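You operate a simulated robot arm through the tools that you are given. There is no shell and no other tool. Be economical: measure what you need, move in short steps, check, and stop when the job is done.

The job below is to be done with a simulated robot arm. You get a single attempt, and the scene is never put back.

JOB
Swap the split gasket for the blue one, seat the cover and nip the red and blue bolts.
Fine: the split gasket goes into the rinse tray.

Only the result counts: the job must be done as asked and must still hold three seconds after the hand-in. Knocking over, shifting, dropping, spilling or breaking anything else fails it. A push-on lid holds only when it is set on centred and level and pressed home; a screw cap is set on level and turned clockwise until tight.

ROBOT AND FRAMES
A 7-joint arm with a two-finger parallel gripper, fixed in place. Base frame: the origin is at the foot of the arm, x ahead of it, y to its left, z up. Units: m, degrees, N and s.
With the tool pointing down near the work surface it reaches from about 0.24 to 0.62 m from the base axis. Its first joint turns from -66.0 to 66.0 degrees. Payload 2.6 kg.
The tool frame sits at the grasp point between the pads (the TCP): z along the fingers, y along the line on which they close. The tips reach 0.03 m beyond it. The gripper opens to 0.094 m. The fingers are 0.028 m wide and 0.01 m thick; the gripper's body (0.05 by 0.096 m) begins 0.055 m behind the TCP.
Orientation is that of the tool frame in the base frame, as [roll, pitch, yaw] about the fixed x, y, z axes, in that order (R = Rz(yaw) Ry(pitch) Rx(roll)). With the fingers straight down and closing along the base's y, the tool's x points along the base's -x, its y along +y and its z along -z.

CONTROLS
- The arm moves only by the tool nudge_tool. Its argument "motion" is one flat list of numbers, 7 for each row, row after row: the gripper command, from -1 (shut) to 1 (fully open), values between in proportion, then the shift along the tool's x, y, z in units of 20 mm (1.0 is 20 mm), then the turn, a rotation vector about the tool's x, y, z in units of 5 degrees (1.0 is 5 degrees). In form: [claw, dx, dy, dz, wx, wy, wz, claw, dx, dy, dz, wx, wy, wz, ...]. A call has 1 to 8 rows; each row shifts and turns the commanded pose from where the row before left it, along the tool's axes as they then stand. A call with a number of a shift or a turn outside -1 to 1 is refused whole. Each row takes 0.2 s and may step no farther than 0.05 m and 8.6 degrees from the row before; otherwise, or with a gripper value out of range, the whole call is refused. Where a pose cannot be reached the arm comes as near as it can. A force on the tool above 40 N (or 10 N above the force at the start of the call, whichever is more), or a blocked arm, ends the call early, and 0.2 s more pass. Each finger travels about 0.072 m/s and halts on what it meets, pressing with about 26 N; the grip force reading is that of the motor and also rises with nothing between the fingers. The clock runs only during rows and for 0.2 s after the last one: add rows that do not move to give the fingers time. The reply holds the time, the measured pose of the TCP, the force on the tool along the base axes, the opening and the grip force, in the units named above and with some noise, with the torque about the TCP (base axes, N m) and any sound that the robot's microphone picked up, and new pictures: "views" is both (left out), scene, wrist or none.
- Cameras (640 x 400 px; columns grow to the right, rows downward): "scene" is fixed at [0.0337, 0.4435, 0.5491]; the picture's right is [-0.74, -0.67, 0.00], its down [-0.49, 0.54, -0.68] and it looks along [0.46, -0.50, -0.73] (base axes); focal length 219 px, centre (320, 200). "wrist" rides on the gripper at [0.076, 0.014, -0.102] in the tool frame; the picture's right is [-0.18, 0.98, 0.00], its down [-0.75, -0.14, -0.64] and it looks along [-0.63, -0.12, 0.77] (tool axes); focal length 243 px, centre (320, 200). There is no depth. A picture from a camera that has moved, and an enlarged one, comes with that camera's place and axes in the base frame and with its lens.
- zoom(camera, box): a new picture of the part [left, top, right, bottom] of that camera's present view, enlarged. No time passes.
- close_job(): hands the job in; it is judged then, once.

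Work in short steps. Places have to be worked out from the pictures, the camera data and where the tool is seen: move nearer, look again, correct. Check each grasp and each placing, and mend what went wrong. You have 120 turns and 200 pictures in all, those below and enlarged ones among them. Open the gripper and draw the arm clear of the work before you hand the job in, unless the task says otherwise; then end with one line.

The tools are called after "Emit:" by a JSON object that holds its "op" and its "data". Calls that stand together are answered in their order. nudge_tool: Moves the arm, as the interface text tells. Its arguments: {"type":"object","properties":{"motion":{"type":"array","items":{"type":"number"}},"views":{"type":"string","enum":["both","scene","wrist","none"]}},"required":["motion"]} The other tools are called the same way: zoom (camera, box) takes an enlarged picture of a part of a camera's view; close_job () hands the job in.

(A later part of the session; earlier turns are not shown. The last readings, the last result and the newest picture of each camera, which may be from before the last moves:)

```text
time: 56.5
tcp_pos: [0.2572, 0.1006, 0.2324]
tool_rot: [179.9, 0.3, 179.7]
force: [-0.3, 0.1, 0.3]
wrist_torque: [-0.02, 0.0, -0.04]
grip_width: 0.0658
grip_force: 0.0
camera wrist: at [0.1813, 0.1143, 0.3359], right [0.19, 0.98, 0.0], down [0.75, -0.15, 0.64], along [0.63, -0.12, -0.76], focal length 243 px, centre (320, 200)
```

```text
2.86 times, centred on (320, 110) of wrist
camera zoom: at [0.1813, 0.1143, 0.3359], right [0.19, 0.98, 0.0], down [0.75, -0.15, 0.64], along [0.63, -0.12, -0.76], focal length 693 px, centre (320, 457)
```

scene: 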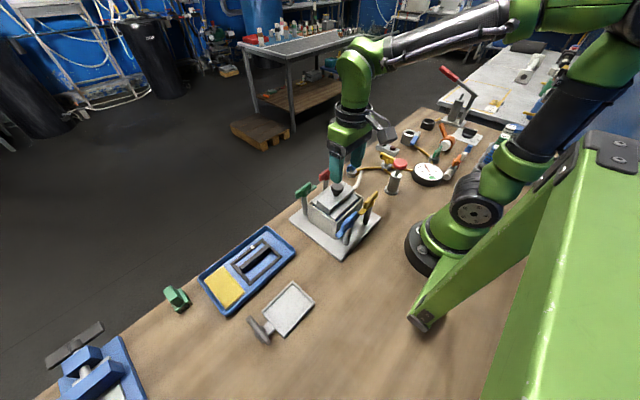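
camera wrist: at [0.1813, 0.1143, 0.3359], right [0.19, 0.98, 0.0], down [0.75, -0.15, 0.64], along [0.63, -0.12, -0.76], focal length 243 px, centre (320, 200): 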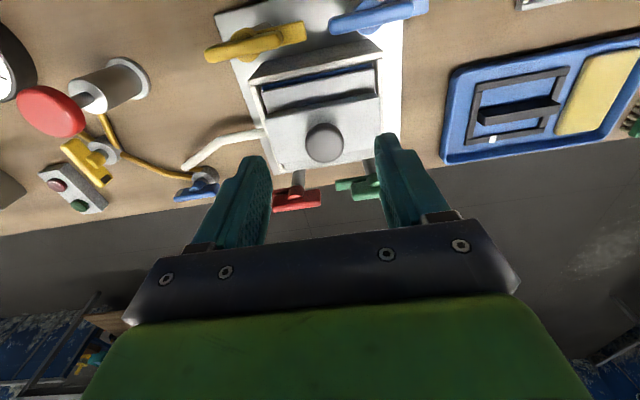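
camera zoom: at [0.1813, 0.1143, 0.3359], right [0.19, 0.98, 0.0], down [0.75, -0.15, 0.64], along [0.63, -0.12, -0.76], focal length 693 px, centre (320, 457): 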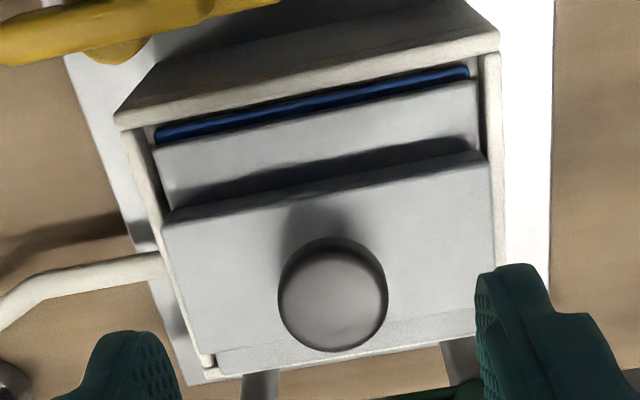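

The cover looks tilted about 5°: its +x edge sits on the far rim and its near edge lies low, and a y-closing grip lets it pivot. I regrip the knob closing along x, which levels and centres it, so I rotate back to yaw 90.

Emit:
{"op": "nudge_tool", "data": {"motion": [0.4, 0, 0, 0, 0, 0, 1, 0.4, 0, 0, 0, 0, 0, 1, 0.4, 0, 0, 0, 0, 0, 1, 0.4, 0, 0, 0, 0, 0, 1, 0.4, 0, 0, 0, 0, 0, 1, 0.4, 0, 0, 0, 0, 0, 1, 0.4, 0, 0, 0, 0, 0, 1, 0.4, 0, 0, 0, 0, 0, 1], "views": "none"}}

Emit:
{"op": "nudge_tool", "data": {"motion": [0.4, 0, 0, 0, 0, 0, 1, 0.4, 0, 0, 0, 0, 0, 1, 0.4, 0, 0, 0, 0, 0, 1, 0.4, 0, 0, 0, 0, 0, 1, 0.4, 0, 0, 0, 0, 0, 1, 0.4, 0, 0, 0, 0, 0, 1, 0.4, 0, 0, 0, 0, 0, 1, 0.4, 0, 0, 0, 0, 0, 1], "views": "none"}}

Emit:
{"op": "nudge_tool", "data": {"motion": [0.4, 0, 0.5, 0, 0, 0, 1, 0.4, 0, 0.5, 0, 0, 0, 1, 0.4, 0, 0, 0, 0, 0, 0]}}

Emit:
{"op": "zoom", "data": {"camera": "wrist", "box": [200, 20, 420, 160]}}

```text
time: 58.3
tcp_pos: [0.2586, 0.1005, 0.235]
tool_rot: [179.7, 0.0, 139.6]
force: [0.4, -0.3, 0.0]
wrist_torque: [0.01, 0.0, 0.01]
grip_width: 0.0657
grip_force: 0.1
```

```text
time: 60.1
tcp_pos: [0.2579, 0.1001, 0.2326]
tool_rot: [179.6, -0.1, 99.7]
force: [0.2, 0.5, 0.0]
wrist_torque: [0.02, 0.0, 0.01]
grip_width: 0.0659
grip_force: 0.1
```

```text
time: 60.9
tcp_pos: [0.2773, 0.1023, 0.2337]
tool_rot: [179.7, -0.2, 89.7]
force: [-0.3, 0.7, -0.4]
wrist_torque: [0.01, -0.01, -0.04]
grip_width: 0.0659
grip_force: 0.0
camera wrist: at [0.2922, 0.1786, 0.3369], right [0.98, -0.19, 0.0], down [-0.15, -0.75, 0.64], along [-0.12, -0.63, -0.77], focal length 243 px, centre (320, 200)
```

scene: 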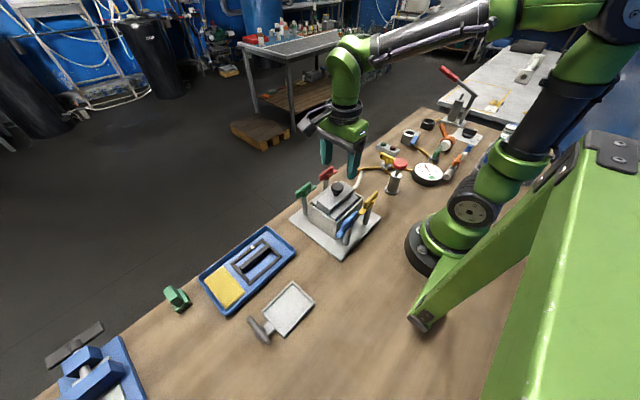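
wrist: 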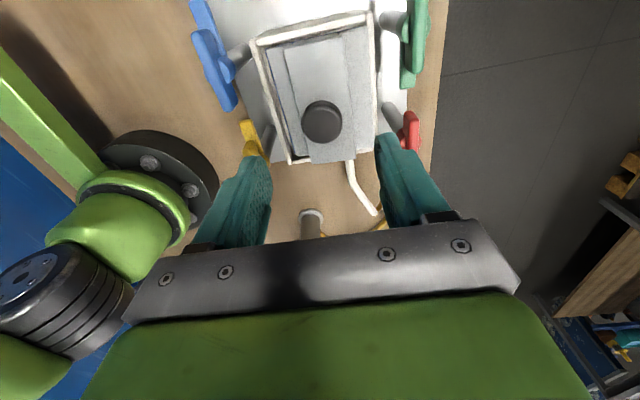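

```text
2.86 times, centred on (310, 90) of wrist
camera zoom: at [0.2922, 0.1786, 0.3369], right [0.98, -0.19, 0.0], down [-0.15, -0.75, 0.64], along [-0.12, -0.63, -0.77], focal length 693 px, centre (349, 514)
```

zoom: 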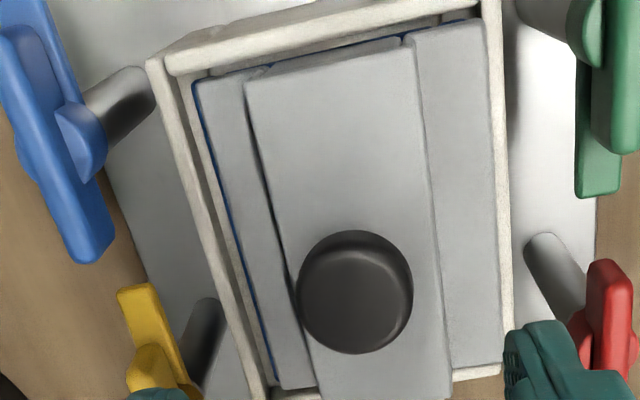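

From here it's clear: the cover sits about 3.5 mm too far +x, touching the right wall. I grip the knob closing along x.

Emit:
{"op": "nudge_tool", "data": {"motion": [0.4, -0.07, 0.12, 1, 0, 0, 0, 0.4, 0, 0, 1, 0, 0, 0, 0.4, 0, 0, 1, 0, 0, 0, 0.4, 0, 0, 0.75, 0, 0, 0, 0.4, 0, 0, 0, 0, 0, 0], "views": "none"}}

Emit:
{"op": "zoom", "data": {"camera": "scene", "box": [295, 155, 385, 245]}}

```text
time: 62.1
tcp_pos: [0.2807, 0.1019, 0.1573]
tool_rot: [179.8, -0.2, 89.7]
force: [-0.9, 0.2, 0.5]
wrist_torque: [-0.03, 0.01, 0.0]
grip_width: 0.0657
grip_force: 0.1
```

```text
4.44 times, centred on (340, 200) of scene
camera zoom: at [0.0337, 0.4435, 0.5491], right [-0.74, -0.67, 0.0], down [-0.49, 0.54, -0.68], along [0.46, -0.5, -0.73], focal length 973 px, centre (231, 200)
```

zoom: 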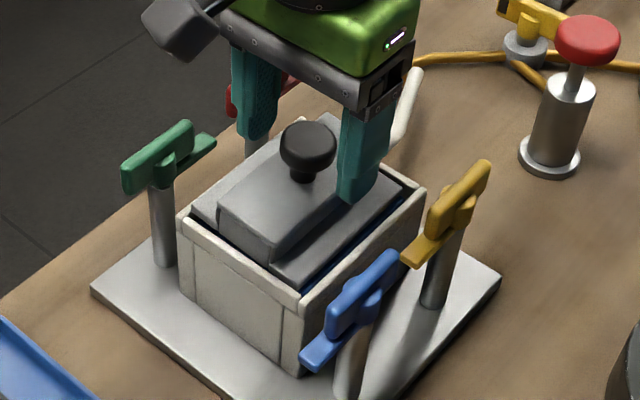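

Emit:
{"op": "nudge_tool", "data": {"motion": [-0.1, 0, 0, 0, 0, 0, 0, -1, 0, 0, 0, 0, 0, 0, -1, 0, 0, 0, 0, 0, 0, -1, 0, 0, 0, 0, 0, 0], "views": "none"}}

Emit:
{"op": "nudge_tool", "data": {"motion": [-1, 0, 0, -0.5, 0, 0, 0, -1, 0, 0, -0.3, 0, 0, 0, -1, 0, 0, 0, 0, 0, 0], "views": "none"}}

Emit:
{"op": "zoom", "data": {"camera": "scene", "box": [295, 155, 385, 245]}}

Emit:
{"op": "zoom", "data": {"camera": "wrist", "box": [200, 0, 440, 180]}}

```text
time: 63.1
tcp_pos: [0.2793, 0.1017, 0.1577]
tool_rot: [179.8, -0.2, 89.9]
force: [0.1, -0.1, -0.3]
wrist_torque: [0.0, -0.03, 0.0]
grip_width: 0.0326
grip_force: 25.9
```

```text
time: 63.9
tcp_pos: [0.2804, 0.1008, 0.1746]
tool_rot: [179.7, -0.1, 89.7]
force: [0.6, 0.4, -1.5]
wrist_torque: [0.0, -0.01, -0.01]
grip_width: 0.0319
grip_force: 25.7
```

```text
4.44 times, centred on (340, 200) of scene
camera zoom: at [0.0337, 0.4435, 0.5491], right [-0.74, -0.67, 0.0], down [-0.49, 0.54, -0.68], along [0.46, -0.5, -0.73], focal length 973 px, centre (231, 200)
```

zoom: 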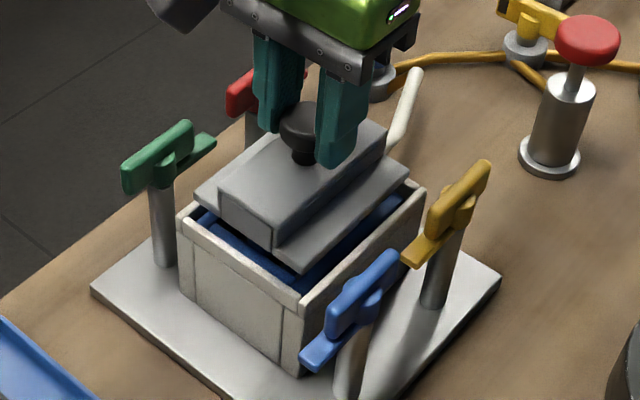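

```text
2.22 times, centred on (320, 90) of wrist
camera zoom: at [0.2945, 0.1774, 0.2779], right [0.98, -0.19, 0.0], down [-0.15, -0.75, 0.64], along [-0.12, -0.63, -0.77], focal length 539 px, centre (320, 444)
```

zoom: 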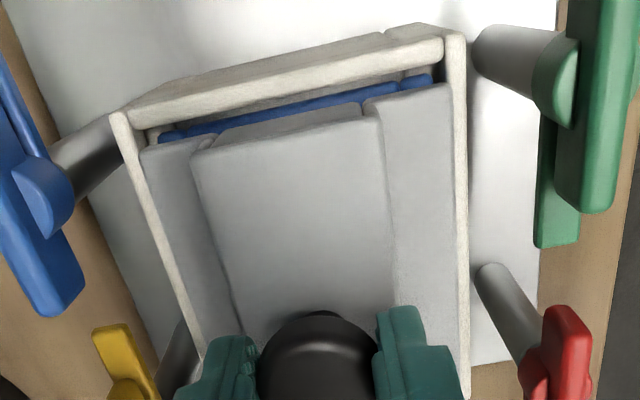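

Emit:
{"op": "zoom", "data": {"camera": "scene", "box": [310, 170, 365, 230]}}

```text
6.67 times, centred on (338, 200) of scene
camera zoom: at [0.0337, 0.4435, 0.5491], right [-0.74, -0.67, 0.0], down [-0.49, 0.54, -0.68], along [0.46, -0.5, -0.73], focal length 1460 px, centre (203, 200)
```

zoom: 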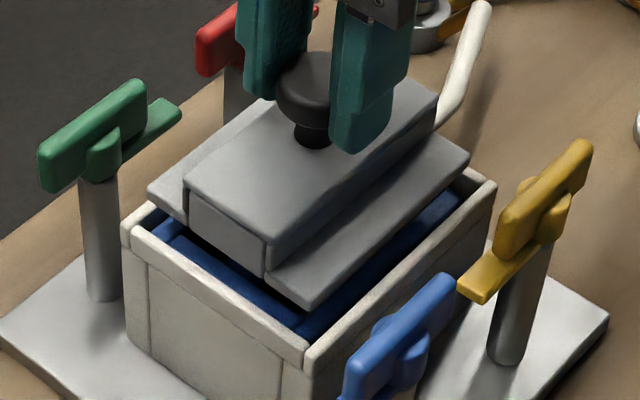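

Now nearly level; the wrist view puts the cover +2 mm in x and +1.5 mm in y from the housing centre. I correct that and lower partway.

Emit:
{"op": "nudge_tool", "data": {"motion": [-1, -0.07, -0.11, 0, 0, 0, 0, -1, 0, 0, 0.3, 0, 0, 0, -1, 0, 0, 0.15, 0, 0, 0, -1, 0, 0, 0, 0, 0, 0], "views": "none"}}

Emit:
{"op": "zoom", "data": {"camera": "wrist", "box": [200, 0, 440, 180]}}

Emit:
{"op": "zoom", "data": {"camera": "scene", "box": [310, 170, 365, 230]}}

```text
time: 64.9
tcp_pos: [0.2779, 0.0998, 0.1656]
tool_rot: [179.8, -0.2, 89.8]
force: [-0.5, -0.1, -1.7]
wrist_torque: [0.0, -0.01, -0.01]
grip_width: 0.0318
grip_force: 26.0
```

```text
2.22 times, centred on (320, 90) of wrist
camera zoom: at [0.2924, 0.176, 0.2688], right [0.98, -0.19, 0.0], down [-0.15, -0.75, 0.64], along [-0.12, -0.63, -0.77], focal length 539 px, centre (320, 444)
```

zoom: 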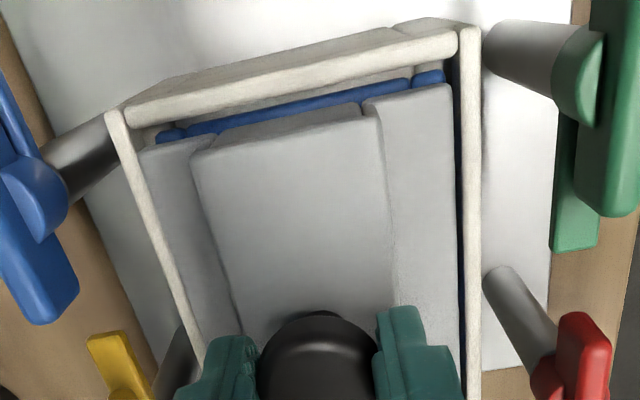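

```text
6.67 times, centred on (338, 200) of scene
camera zoom: at [0.0337, 0.4435, 0.5491], right [-0.74, -0.67, 0.0], down [-0.49, 0.54, -0.68], along [0.46, -0.5, -0.73], focal length 1460 px, centre (203, 200)
```

zoom: 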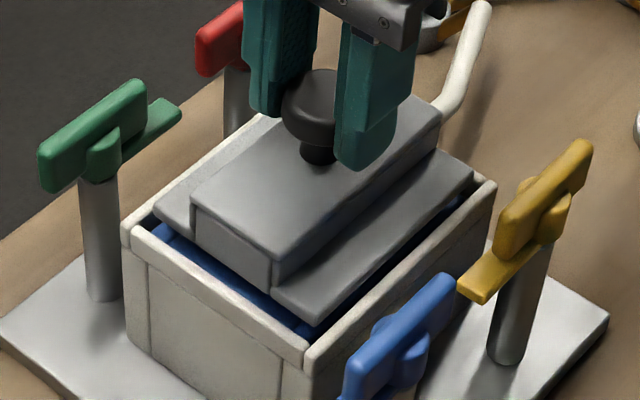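

Centred now within about 1 mm in both axes. I lower gently.

Emit:
{"op": "nudge_tool", "data": {"motion": [-1, 0, 0, 0.15, 0, 0, 0, -1, 0, 0, 0.1, 0, 0, 0, -1, 0, 0, 0, 0, 0, 0], "views": "none"}}

Emit:
{"op": "nudge_tool", "data": {"motion": [-1, 0, 0, 0.15, 0, 0, 0, -1, 0, 0, 0, 0, 0, 0], "views": "none"}}

Emit:
{"op": "zoom", "data": {"camera": "wrist", "box": [200, 0, 440, 180]}}

```text
time: 65.7
tcp_pos: [0.2784, 0.0995, 0.1605]
tool_rot: [179.7, -0.1, 89.6]
force: [-0.4, -0.3, -2.5]
wrist_torque: [0.03, 0.0, 0.04]
grip_width: 0.0318
grip_force: 26.0
```

```text
time: 66.3
tcp_pos: [0.2781, 0.1008, 0.157]
tool_rot: [179.8, -0.2, 89.7]
force: [-0.1, 0.1, -1.9]
wrist_torque: [0.02, 0.02, -0.01]
grip_width: 0.0318
grip_force: 25.6
```

```text
2.22 times, centred on (320, 90) of wrist
camera zoom: at [0.2929, 0.1756, 0.2605], right [0.98, -0.19, 0.0], down [-0.15, -0.75, 0.64], along [-0.12, -0.63, -0.77], focal length 539 px, centre (320, 444)
```

zoom: 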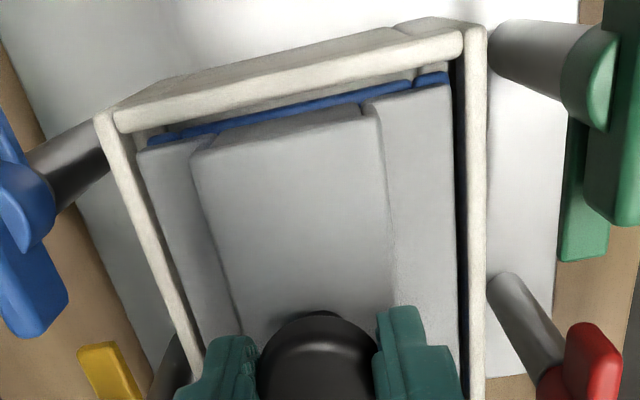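

It passes the previous catching height without contact. I continue down.

Emit:
{"op": "nudge_tool", "data": {"motion": [-1, 0, 0, 0.15, 0, 0, 0, -1, 0, 0, 0, 0, 0, 0], "views": "none"}}

Emit:
{"op": "nudge_tool", "data": {"motion": [-1, 0, 0, 0.12, 0, 0, 0, -1, 0, 0, 0, 0, 0, 0], "views": "none"}}

Emit:
{"op": "zoom", "data": {"camera": "wrist", "box": [200, 0, 440, 180]}}

Emit:
{"op": "zoom", "data": {"camera": "scene", "box": [310, 170, 365, 230]}}

```text
time: 66.9
tcp_pos: [0.28, 0.0998, 0.1546]
tool_rot: [179.5, -0.2, 89.7]
force: [3.4, -2.0, 8.8]
wrist_torque: [-0.12, 0.19, -0.01]
grip_width: 0.0321
grip_force: 25.9
```

```text
time: 67.5
tcp_pos: [0.2795, 0.1003, 0.1529]
tool_rot: [179.6, -0.2, 89.7]
force: [1.7, -1.4, 22.2]
wrist_torque: [-0.03, 0.06, 0.03]
grip_width: 0.0318
grip_force: 26.0
```

```text
2.22 times, centred on (320, 90) of wrist
camera zoom: at [0.2932, 0.1758, 0.2562], right [0.98, -0.19, 0.01], down [-0.15, -0.76, 0.64], along [-0.11, -0.63, -0.77], focal length 539 px, centre (320, 444)
```

zoom: 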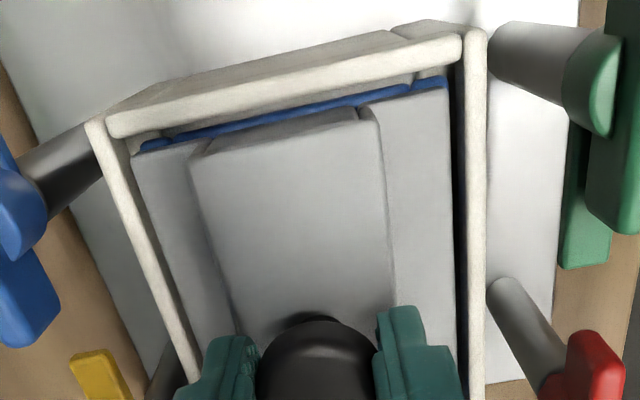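

```text
6.67 times, centred on (338, 200) of scene
camera zoom: at [0.0336, 0.4435, 0.5491], right [-0.74, -0.67, 0.0], down [-0.49, 0.54, -0.68], along [0.46, -0.5, -0.73], focal length 1460 px, centre (203, 200)
```

zoom: 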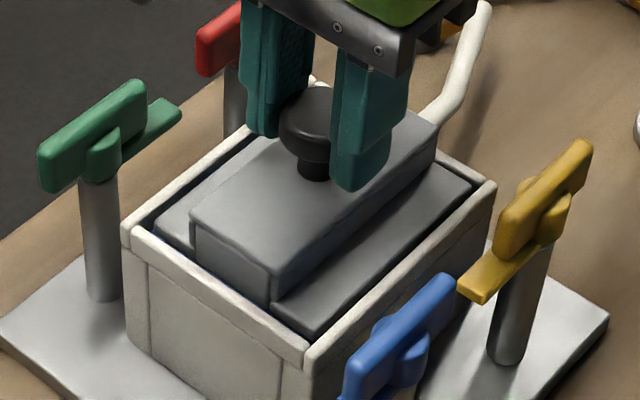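

The cover now sits inside the walls all round, with an even 22 N and no torque. I press slightly more, then release and rise.

Emit:
{"op": "nudge_tool", "data": {"motion": [-1, 0, 0, 0.05, 0, 0, 0, -1, 0, 0, 0, 0, 0, 0], "views": "none"}}

Emit:
{"op": "nudge_tool", "data": {"motion": [0, 0, 0, 0, 0, 0, 0, 0.4, 0, 0, 0, 0, 0, 0, 0.4, 0, 0, -0.5, 0, 0, 0, 0.4, 0, 0, -1, 0, 0, 0, 0.4, 0, 0, -1, 0, 0, 0, 0.4, 0, 0, -1, 0, 0, 0, 0.4, 0, 0, -0.5, 0, 0, 0]}}

Emit:
{"op": "zoom", "data": {"camera": "wrist", "box": [180, 0, 440, 180]}}

Emit:
{"op": "zoom", "data": {"camera": "scene", "box": [310, 160, 390, 240]}}

```text
time: 68.1
tcp_pos: [0.2786, 0.0987, 0.1527]
tool_rot: [179.6, -0.3, 89.8]
force: [4.6, 1.1, 21.8]
wrist_torque: [-0.04, -0.09, 0.05]
grip_width: 0.0318
grip_force: 26.7
```

```text
time: 69.7
tcp_pos: [0.2772, 0.0997, 0.2318]
tool_rot: [179.8, -0.2, 89.7]
force: [0.3, 0.2, -0.9]
wrist_torque: [0.02, -0.02, -0.01]
grip_width: 0.0657
grip_force: 0.0
camera wrist: at [0.2919, 0.1754, 0.3345], right [0.98, -0.19, 0.0], down [-0.15, -0.75, 0.64], along [-0.12, -0.63, -0.77], focal length 243 px, centre (320, 200)
```

scene: 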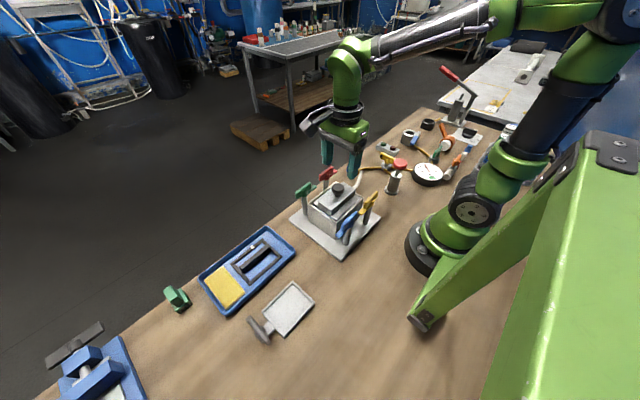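
wrist: 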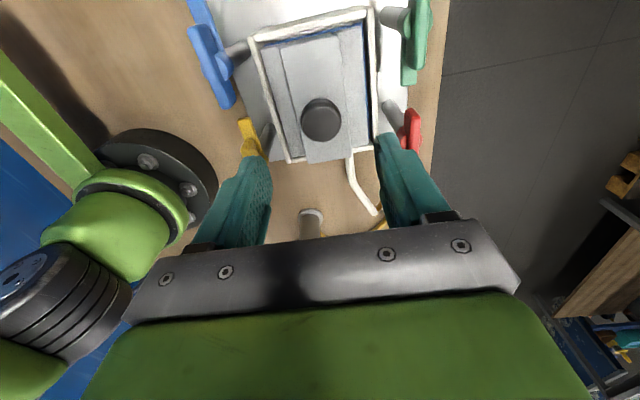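

```text
2.22 times, centred on (310, 90) of wrist
camera zoom: at [0.2919, 0.1754, 0.3345], right [0.98, -0.19, 0.0], down [-0.15, -0.75, 0.64], along [-0.12, -0.63, -0.77], focal length 539 px, centre (342, 444)
```

zoom: 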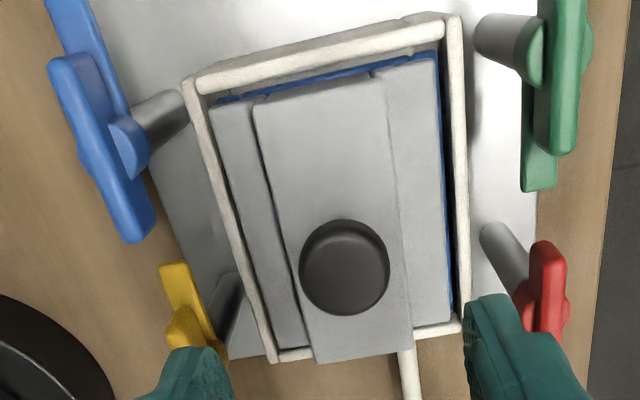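

```text
5.00 times, centred on (350, 200) of scene
camera zoom: at [0.0337, 0.4435, 0.5491], right [-0.74, -0.67, 0.0], down [-0.49, 0.54, -0.68], along [0.46, -0.5, -0.73], focal length 1095 px, centre (170, 200)
```

zoom: 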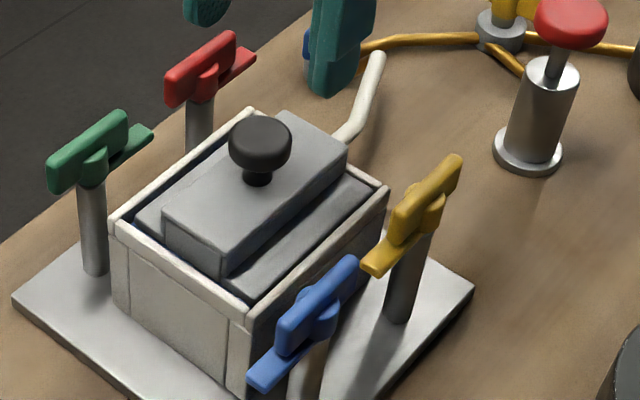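

The cover is seated level inside the housing. Each bolt has a T-bar with a lug lying along y, and a 90° clockwise turn would swing the blue and red lugs over the cover. I go above the blue bolt at about (0.203, 0.15) for a close look.

Emit:
{"op": "nudge_tool", "data": {"motion": [0.2, 0.5, -0.75, 0, 0, 0, 0, 0.2, 0.5, -0.75, 0, 0, 0, 0, 0, 0.5, -0.75, 0, 0, 0, 0, 0, 0.5, -0.75, 0.5, 0, 0, 0, 0, 0.5, -0.7, 0.8, 0, 0, 0, 0, 0, 0, 0, 0, 0, 0]}}

Emit:
{"op": "zoom", "data": {"camera": "wrist", "box": [230, 20, 430, 170]}}

Emit:
{"op": "zoom", "data": {"camera": "scene", "box": [320, 180, 390, 250]}}

```text
time: 71.1
tcp_pos: [0.2034, 0.1508, 0.2061]
tool_rot: [179.8, -0.1, 89.8]
force: [0.4, -0.5, -0.4]
wrist_torque: [-0.03, 0.02, -0.02]
grip_width: 0.047
grip_force: 0.0
camera wrist: at [0.2189, 0.2254, 0.3085], right [0.98, -0.19, 0.0], down [-0.15, -0.75, 0.64], along [-0.12, -0.63, -0.77], focal length 243 px, centre (320, 200)
```

scene: 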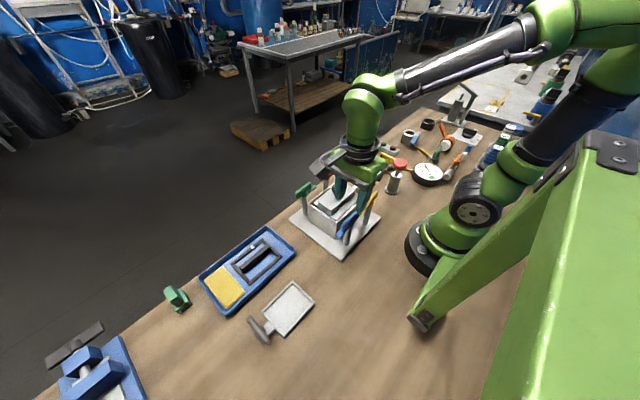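
wrist: 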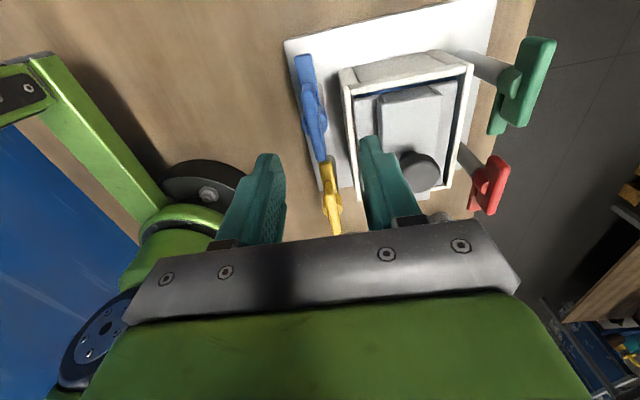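

```text
2.67 times, centred on (330, 95) of wrist
camera zoom: at [0.2189, 0.2254, 0.3085], right [0.98, -0.19, 0.0], down [-0.15, -0.75, 0.64], along [-0.12, -0.63, -0.77], focal length 647 px, centre (293, 480)
```

zoom: 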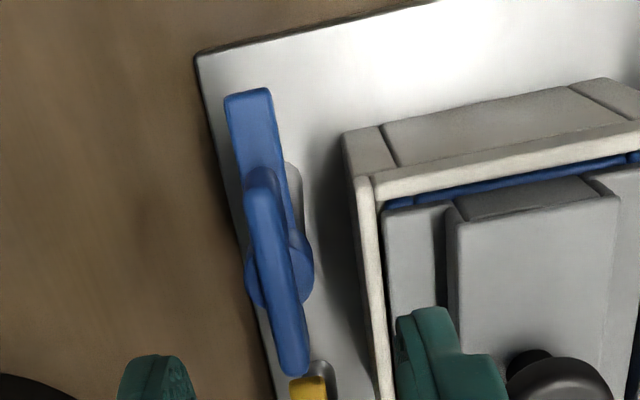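

```text
5.71 times, centred on (355, 215) of scene
camera zoom: at [0.0337, 0.4435, 0.5491], right [-0.74, -0.67, 0.0], down [-0.49, 0.54, -0.68], along [0.46, -0.5, -0.73], focal length 1251 px, centre (120, 114)
```

zoom: 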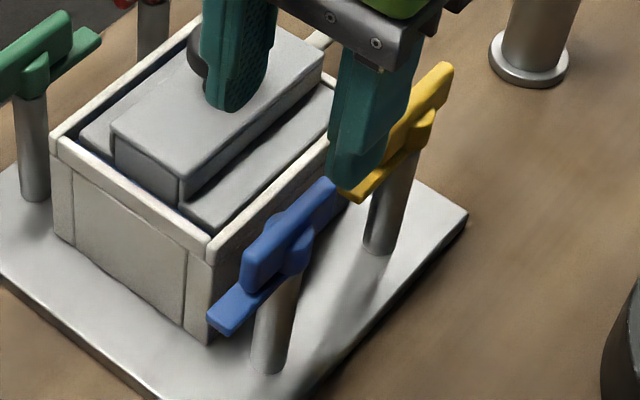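

The bar sits over the hub, with its centre near (0.2005, 0.151), top z≈0.13, along y. I descend with the fingers on either side of it.

Emit:
{"op": "nudge_tool", "data": {"motion": [-0.2, 0, -0.13, 1, 0, 0, 0, -0.2, 0, 0, 1, 0, 0, 0, -0.2, 0, 0, 1, 0, 0, 0, -0.2, 0, 0, 0, 0, 0, 0]}}

Emit:
{"op": "zoom", "data": {"camera": "wrist", "box": [230, 40, 430, 190]}}

Emit:
{"op": "zoom", "data": {"camera": "scene", "box": [320, 180, 390, 250]}}

```text
time: 72.1
tcp_pos: [0.2018, 0.1509, 0.1447]
tool_rot: [179.9, -0.2, 89.7]
force: [0.2, 0.4, 0.0]
wrist_torque: [0.02, 0.02, 0.01]
grip_width: 0.0376
grip_force: 0.1
camera wrist: at [0.2171, 0.2261, 0.2479], right [0.98, -0.19, 0.0], down [-0.15, -0.75, 0.64], along [-0.12, -0.63, -0.77], focal length 243 px, centre (320, 200)
```

scene: 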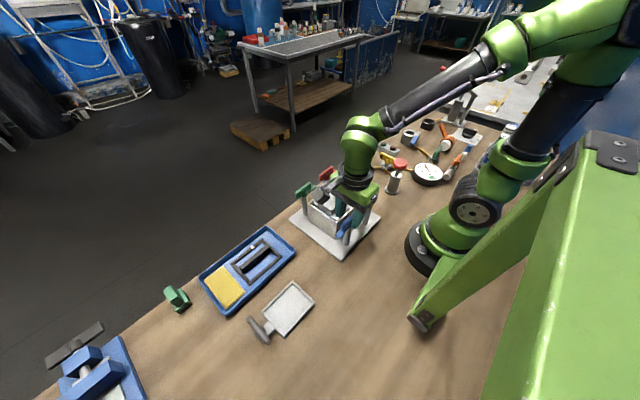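
wrist: 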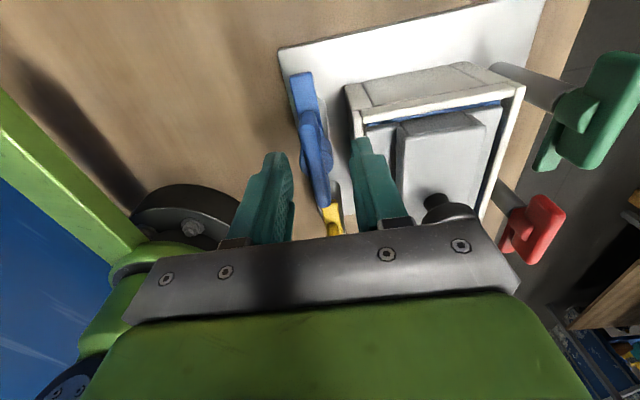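

```text
2.67 times, centred on (330, 115) of wrist
camera zoom: at [0.2171, 0.2261, 0.2479], right [0.98, -0.19, 0.0], down [-0.15, -0.75, 0.64], along [-0.12, -0.63, -0.77], focal length 647 px, centre (293, 427)
```

zoom: 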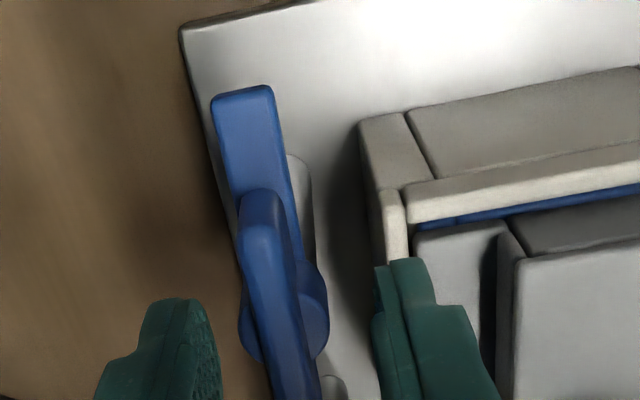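

```text
5.71 times, centred on (355, 215) of scene
camera zoom: at [0.0337, 0.4435, 0.5491], right [-0.74, -0.67, 0.0], down [-0.49, 0.54, -0.68], along [0.46, -0.5, -0.73], focal length 1251 px, centre (120, 114)
```

zoom: 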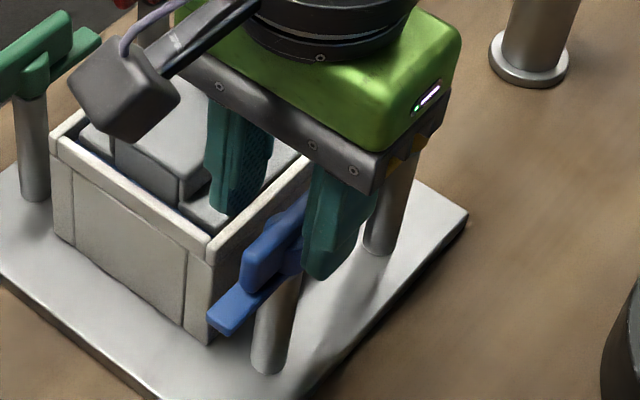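

Emit:
{"op": "nudge_tool", "data": {"motion": [-0.2, 0, -0.04, 0.3, 0, 0, 0, -0.2, 0, 0, 0, 0, 0, 0, -1, 0, 0, 0, 0, 0, 0, -1, 0, 0, 0, 0, 0, 0, -1, 0, 0, 0, 0, 0, 0]}}

Emit:
{"op": "zoom", "data": {"camera": "scene", "box": [320, 180, 390, 250]}}

```text
time: 73.3
tcp_pos: [0.2001, 0.1506, 0.1396]
tool_rot: [180.0, -0.2, 89.6]
force: [-23.2, 2.6, 8.3]
wrist_torque: [0.01, 0.32, -0.06]
grip_width: 0.0095
grip_force: 44.0
camera wrist: at [0.2152, 0.2264, 0.2411], right [0.98, -0.19, 0.0], down [-0.14, -0.75, 0.64], along [-0.12, -0.63, -0.77], focal length 243 px, centre (320, 200)
```

scene: 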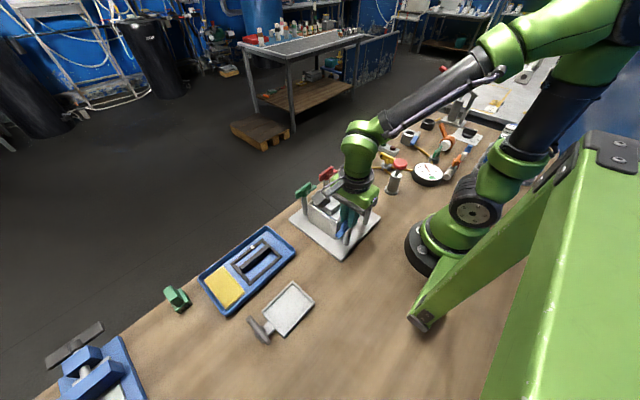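
wrist: 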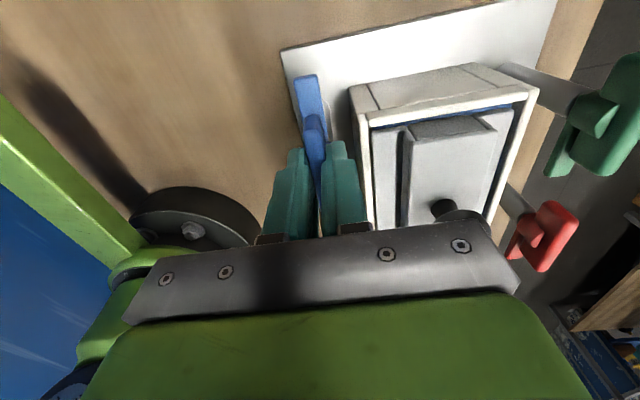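

```text
5.71 times, centred on (355, 215) of scene
camera zoom: at [0.0336, 0.4435, 0.5491], right [-0.74, -0.67, 0.0], down [-0.49, 0.54, -0.68], along [0.46, -0.5, -0.73], focal length 1251 px, centre (120, 114)
```

zoom: 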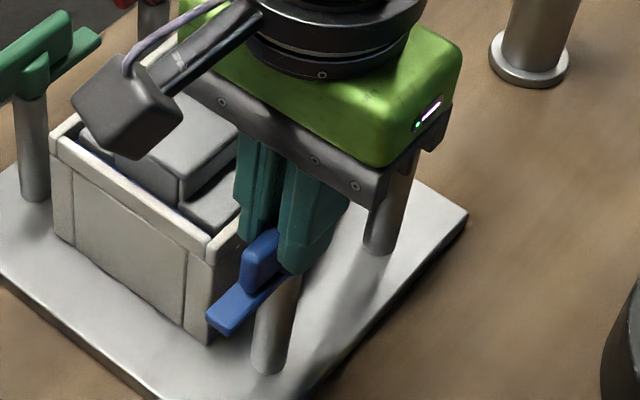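

Gripped (9.5 mm), but a side force of −23 N in x shows I'm a bit too far +x. I relieve it by shifting −1.5 mm.

Emit:
{"op": "nudge_tool", "data": {"motion": [-1, 0, -0.07, 0, 0, 0, 0, -1, 0, 0, 0, 0, 0, 0], "views": "none"}}

```text
time: 73.9
tcp_pos: [0.1998, 0.1497, 0.1379]
tool_rot: [179.7, -0.1, 89.8]
force: [-8.1, 11.5, -17.8]
wrist_torque: [-0.92, 0.49, 0.0]
grip_width: 0.0097
grip_force: 43.7
```

Emit:
{"op": "nudge_tool", "data": {"motion": [-1, 0, -0.03, -0.05, 0, 0, 0.5, -1, 0, 0, 0, 0, 0, 0.5, -1, 0, 0, 0, 0, 0, 0], "views": "none"}}

```text
time: 74.7
tcp_pos: [0.2008, 0.1504, 0.1396]
tool_rot: [179.7, -0.2, 84.8]
force: [7.1, 6.5, -35.6]
wrist_torque: [0.29, 0.31, 0.02]
grip_width: 0.0101
grip_force: 43.3
```

Vertical pull of −35 N: I relax by lowering 2 mm and continue the turn slowly.

Emit:
{"op": "nudge_tool", "data": {"motion": [-1, 0, 0, 0.09, 0, 0, 0, -1, 0, 0, 0, 0, 0, 0.5, -1, 0, 0, 0, 0, 0, 0], "views": "none"}}

```text
time: 75.5
tcp_pos: [0.1998, 0.1515, 0.1395]
tool_rot: [179.5, -0.1, 82.1]
force: [-5.6, -17.0, 33.8]
wrist_torque: [-0.32, 0.89, 0.0]
grip_width: 0.0103
grip_force: 44.1
```

Emit:
{"op": "nudge_tool", "data": {"motion": [-1, -0.02, 0, -0.04, 0, 0, 0, -1, 0, 0, 0, 0, 0, 0.6, -1, 0, 0, 0, 0, 0, 0], "views": "none"}}

Emit:
{"op": "zoom", "data": {"camera": "scene", "box": [320, 180, 390, 250]}}

```text
time: 76.3
tcp_pos: [0.2001, 0.1495, 0.139]
tool_rot: [179.6, -0.2, 79.2]
force: [21.6, 1.2, -5.5]
wrist_torque: [-0.93, 0.37, 0.04]
grip_width: 0.0099
grip_force: 44.1
```

```text
5.71 times, centred on (355, 215) of scene
camera zoom: at [0.0337, 0.4436, 0.5491], right [-0.74, -0.67, 0.0], down [-0.49, 0.54, -0.68], along [0.46, -0.5, -0.73], focal length 1251 px, centre (120, 114)
```

zoom: 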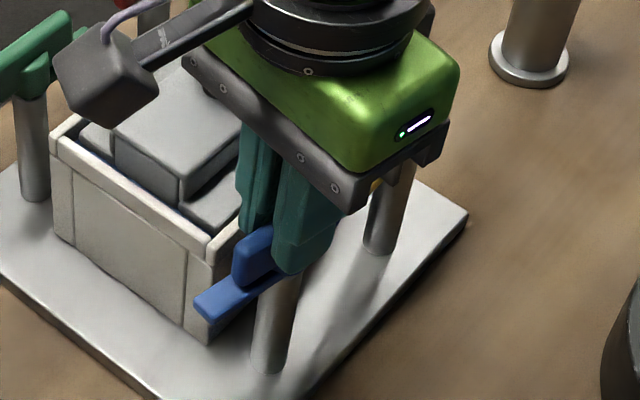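

The handle turns with the gripper, and its lug is swinging toward the cover. I continue clockwise in larger steps with a small force correction.

Emit:
{"op": "nudge_tool", "data": {"motion": [-1, 0, 0.025, 0, 0, 0, 0.6, -1, 0, 0, 0, 0, 0, 0.7, -1, 0, 0, 0, 0, 0, 0.7, -1, 0, 0, 0, 0, 0, 0], "views": "none"}}

```text
time: 77.3
tcp_pos: [0.2017, 0.1493, 0.1379]
tool_rot: [179.6, -0.4, 69.3]
force: [24.1, 5.6, -7.9]
wrist_torque: [-0.45, 0.33, 0.04]
grip_width: 0.0099
grip_force: 43.5
```

Emit:
{"op": "nudge_tool", "data": {"motion": [-1, 0.01, 0.03, 0, 0, 0, 0.7, -1, 0, 0, 0, 0, 0, 0.7, -1, 0, 0, 0, 0, 0, 0.7, -1, 0, 0, 0, 0, 0, 0], "views": "none"}}

```text
time: 78.3
tcp_pos: [0.2006, 0.1501, 0.1382]
tool_rot: [179.7, -0.4, 58.7]
force: [28.0, 7.6, -16.9]
wrist_torque: [-0.47, 0.36, 0.06]
grip_width: 0.0098
grip_force: 43.8
```

Emit:
{"op": "nudge_tool", "data": {"motion": [-1, 0.03, 0.045, 0.02, 0, 0, 0.5, -1, 0, 0, 0, 0, 0, 0.7, -1, 0, 0, 0, 0, 0, 0.7, -1, 0, 0, 0, 0, 0, 0], "views": "none"}}

Emit:
{"op": "zoom", "data": {"camera": "scene", "box": [320, 180, 390, 250]}}

```text
time: 79.3
tcp_pos: [0.2021, 0.1504, 0.139]
tool_rot: [179.9, -0.3, 49.1]
force: [1.6, -15.3, 33.1]
wrist_torque: [0.17, -0.21, 0.02]
grip_width: 0.0097
grip_force: 43.0
```

```text
5.71 times, centred on (355, 215) of scene
camera zoom: at [0.0336, 0.4435, 0.5492], right [-0.74, -0.67, 0.0], down [-0.49, 0.54, -0.68], along [0.46, -0.5, -0.73], focal length 1251 px, centre (120, 114)
```

zoom: 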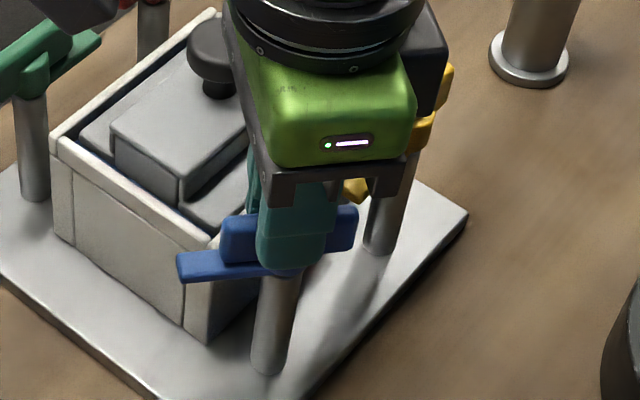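

Emit:
{"op": "nudge_tool", "data": {"motion": [-1, -0.01, 0.01, -0.035, 0, 0, 0.5, -1, 0, 0, 0, 0, 0, 0.7, -1, 0, 0, 0, 0, 0, 0.8, -1, 0, 0, 0, 0, 0, 0], "views": "none"}}

Emit:
{"op": "nudge_tool", "data": {"motion": [-1, 0, 0, 0, 0, 0, 0.7, -1, 0, 0, 0, 0, 0, 0.7, -1, 0, 0, 0, 0, 0, 0.6, -1, 0, 0, 0, 0, 0, 0], "views": "none"}}

Emit:
{"op": "zoom", "data": {"camera": "scene", "box": [320, 180, 390, 250]}}

```text
time: 80.3
tcp_pos: [0.2021, 0.1497, 0.1384]
tool_rot: [179.9, -0.3, 39.1]
force: [18.7, -7.9, 1.6]
wrist_torque: [-0.43, 0.24, 0.02]
grip_width: 0.0098
grip_force: 43.6
```

```text
time: 81.3
tcp_pos: [0.2013, 0.1489, 0.1378]
tool_rot: [179.9, -0.3, 29.3]
force: [25.8, -9.8, -8.4]
wrist_torque: [-0.57, 0.61, 0.04]
grip_width: 0.0101
grip_force: 43.9
```

```text
5.71 times, centred on (355, 215) of scene
camera zoom: at [0.0337, 0.4435, 0.5491], right [-0.74, -0.67, 0.0], down [-0.49, 0.54, -0.68], along [0.46, -0.5, -0.73], focal length 1251 px, centre (120, 114)
```

zoom: 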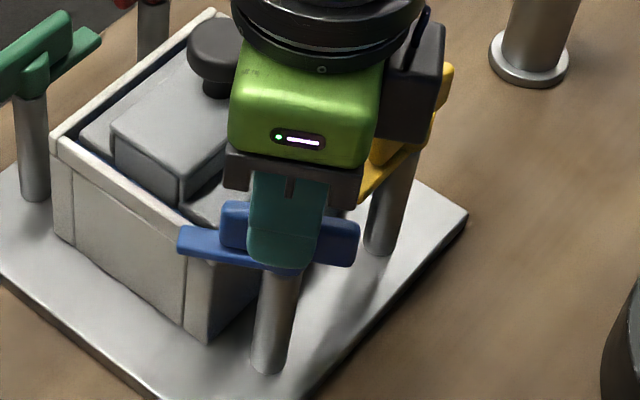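

Emit:
{"op": "nudge_tool", "data": {"motion": [-1, 0.02, 0.02, 0.01, 0, 0, 0.6, -1, 0, 0, 0, 0, 0, 0.7, -1, 0, 0, 0, 0, 0, 0.7, -1, 0, 0, 0, 0, 0, 0], "views": "none"}}

Emit:
{"op": "nudge_tool", "data": {"motion": [-1, 0, 0, 0, 0, 0, 0.6, -1, 0, 0, 0, 0, 0, 0.6, -1, 0, 0, 0, 0, 0, 0.6, -1, 0, 0, 0, 0, 0, 0], "views": "none"}}

Emit:
{"op": "zoom", "data": {"camera": "scene", "box": [320, 180, 390, 250]}}

```text
time: 82.3
tcp_pos: [0.2031, 0.1487, 0.1386]
tool_rot: [179.9, -0.2, 19.0]
force: [11.6, -18.7, -1.2]
wrist_torque: [-0.02, -0.68, 0.02]
grip_width: 0.0099
grip_force: 43.7
```

```text
time: 83.3
tcp_pos: [0.2016, 0.148, 0.1397]
tool_rot: [179.9, -0.3, 10.2]
force: [7.9, -26.2, 2.2]
wrist_torque: [-0.17, -0.52, 0.06]
grip_width: 0.0098
grip_force: 44.0
```

```text
5.71 times, centred on (355, 215) of scene
camera zoom: at [0.0337, 0.4435, 0.5491], right [-0.74, -0.67, 0.0], down [-0.49, 0.54, -0.68], along [0.46, -0.5, -0.73], focal length 1251 px, centre (120, 114)
```

zoom: 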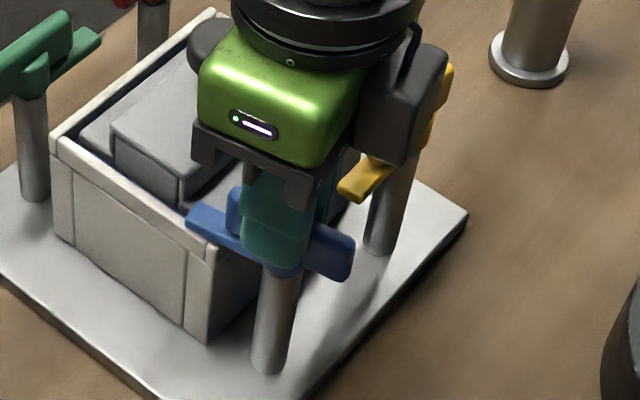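

Emit:
{"op": "nudge_tool", "data": {"motion": [-1, 0, 0.03, 0, 0, 0, 0.5, -1, 0, 0, 0, 0, 0, 0.6, -1, 0, 0, 0, 0, 0, 0.5, -1, 0, 0, 0, 0, 0, 0], "views": "none"}}

Emit:
{"op": "nudge_tool", "data": {"motion": [-1, 0, 0, 0, 0, 0, 0.5, -1, 0, 0, 0, 0, 0, 0.5, -1, 0, 0, 0, 0, 0, 0], "views": "none"}}

Emit:
{"op": "zoom", "data": {"camera": "scene", "box": [320, 180, 390, 250]}}

```text
time: 84.3
tcp_pos: [0.2016, 0.1479, 0.1396]
tool_rot: [180.0, -0.3, 2.3]
force: [7.0, -20.3, -3.8]
wrist_torque: [-0.34, -0.9, 0.05]
grip_width: 0.0097
grip_force: 43.9
```

```text
time: 85.1
tcp_pos: [0.2023, 0.148, 0.1397]
tool_rot: [-180.0, -0.3, -2.3]
force: [5.8, -21.1, -5.3]
wrist_torque: [-0.27, -0.31, 1.4]
grip_width: 0.0099
grip_force: 43.4
```

```text
5.71 times, centred on (355, 215) of scene
camera zoom: at [0.0337, 0.4435, 0.5491], right [-0.74, -0.67, 0.0], down [-0.49, 0.54, -0.68], along [0.46, -0.5, -0.73], focal length 1251 px, centre (120, 114)
```

zoom: 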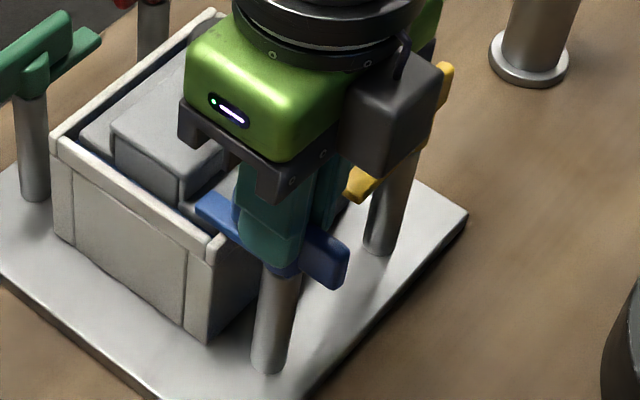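

The torque about z rose to 1.4 N·m at about 92° of turn: the bolt is biting. I give one more degree to see how it responds.

Emit:
{"op": "nudge_tool", "data": {"motion": [-1, 0, 0, 0, 0, 0, 0.2, -1, 0, 0, 0, 0, 0, 0], "views": "none"}}

```text
time: 85.7
tcp_pos: [0.2012, 0.148, 0.1398]
tool_rot: [179.9, -0.3, -3.6]
force: [2.5, -20.4, -3.0]
wrist_torque: [-0.28, -0.53, 1.4]
grip_width: 0.0109
grip_force: 44.3
```

The torque holds at 1.4 N·m while the pads start to twist on the bar: the bolt is at its stop. I release and rise.

Emit:
{"op": "nudge_tool", "data": {"motion": [-0.3, 0, 0, 0, 0, 0, 0, -0.2, 0, 0, 0, 0, 0, 0, -0.2, 0, 0, -0.5, 0, 0, 0, -0.2, 0, 0, -1, 0, 0, 0, -0.2, 0, 0, -1, 0, 0, 0, -0.2, 0, 0, -1, 0, 0, 0]}}

Emit:
{"op": "zoom", "data": {"camera": "scene", "box": [300, 150, 390, 250]}}

```text
time: 87.1
tcp_pos: [0.2015, 0.1485, 0.2097]
tool_rot: [-179.9, -0.2, -3.6]
force: [0.8, 0.2, 0.1]
wrist_torque: [-0.02, 0.02, 0.0]
grip_width: 0.0375
grip_force: 0.0
camera wrist: at [0.2765, 0.1293, 0.3128], right [-0.25, -0.97, 0.0], down [-0.75, 0.19, 0.64], along [-0.62, 0.16, -0.77], focal length 243 px, centre (320, 200)
```

scene: 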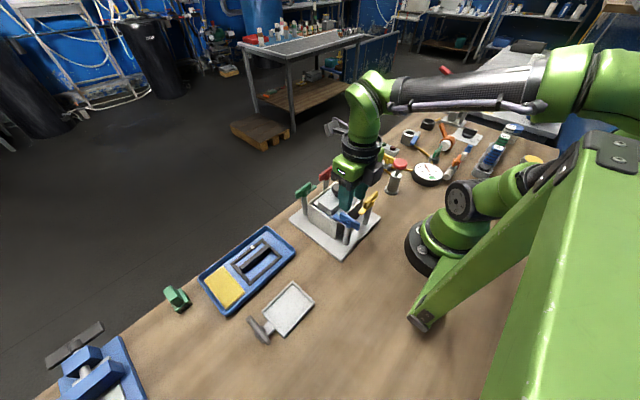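
wrist: 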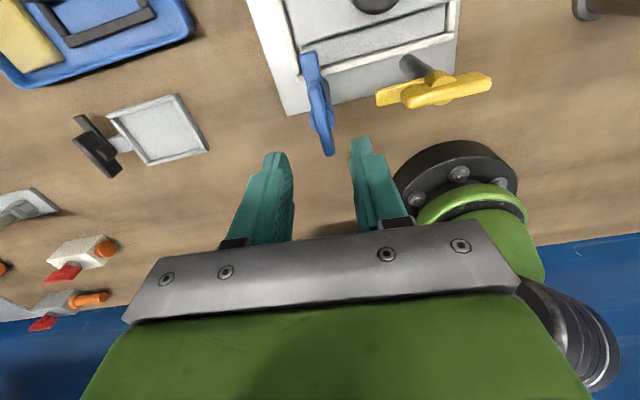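

```text
4.00 times, centred on (345, 200) of scene
camera zoom: at [0.0337, 0.4435, 0.5491], right [-0.74, -0.67, 0.0], down [-0.49, 0.54, -0.68], along [0.46, -0.5, -0.73], focal length 876 px, centre (220, 200)
```

zoom: 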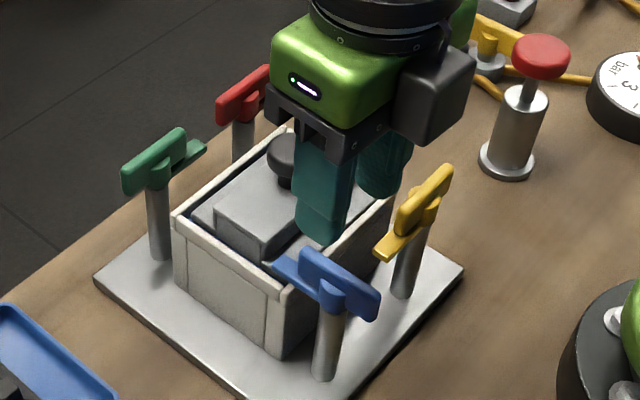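

Blue is swung over the cover and tight. I rotate back to yaw 90 for the red bolt.

Emit:
{"op": "nudge_tool", "data": {"motion": [-0.2, 0, 0, -1, 0, 0, -1, -0.2, 0, 0, -0.5, 0, 0, -1, -0.2, 0, 0, 0, 0, 0, -1, -0.2, 0, 0, 0, 0, 0, -1, -0.2, 0, 0, 0, 0, 0, -1, -0.2, 0, 0, 0, 0, 0, -1, -0.2, 0, 0, 0, 0, 0, -1, -0.2, 0, 0, 0, 0, 0, -1], "views": "none"}}

Emit:
{"op": "nudge_tool", "data": {"motion": [-0.2, 0, 0, 0, 0, 0, -1, -0.2, 0, 0, 0, 0, 0, -1, -0.2, 0, 0, 0, 0, 0, -1, -0.2, 0, 0, 0, 0, 0, -1, -0.2, 0, 0, 0, 0, 0, -1, -0.2, 0, 0, 0, 0, 0, -1, -0.2, 0, 0, 0, 0, 0, -1, -0.2, 0, 0, 0, 0, 0, -1], "views": "none"}}

Emit:
{"op": "nudge_tool", "data": {"motion": [-0.2, 0, 0, 0, 0, 0, -1, -0.2, 0, 0, 0, 0, 0, -1, -0.2, 0, 0, 0, 0, 0, -0.65, -0.2, 0, 0, 0, 0, 0, 0], "views": "none"}}

```text
time: 88.9
tcp_pos: [0.2008, 0.1484, 0.2388]
tool_rot: [179.8, -0.3, 36.4]
force: [0.4, -0.5, -0.2]
wrist_torque: [0.05, 0.0, -0.01]
grip_width: 0.0376
grip_force: 0.1
```

```text
time: 90.7
tcp_pos: [0.2004, 0.1495, 0.2381]
tool_rot: [179.8, -0.2, 76.5]
force: [-0.4, -0.5, 0.0]
wrist_torque: [0.01, 0.0, 0.01]
grip_width: 0.0378
grip_force: 0.0
```

```text
time: 91.7
tcp_pos: [0.2014, 0.1492, 0.2381]
tool_rot: [179.7, 0.0, 89.6]
force: [-1.2, 0.2, 0.5]
wrist_torque: [0.02, -0.05, 0.04]
grip_width: 0.0377
grip_force: 0.0
```

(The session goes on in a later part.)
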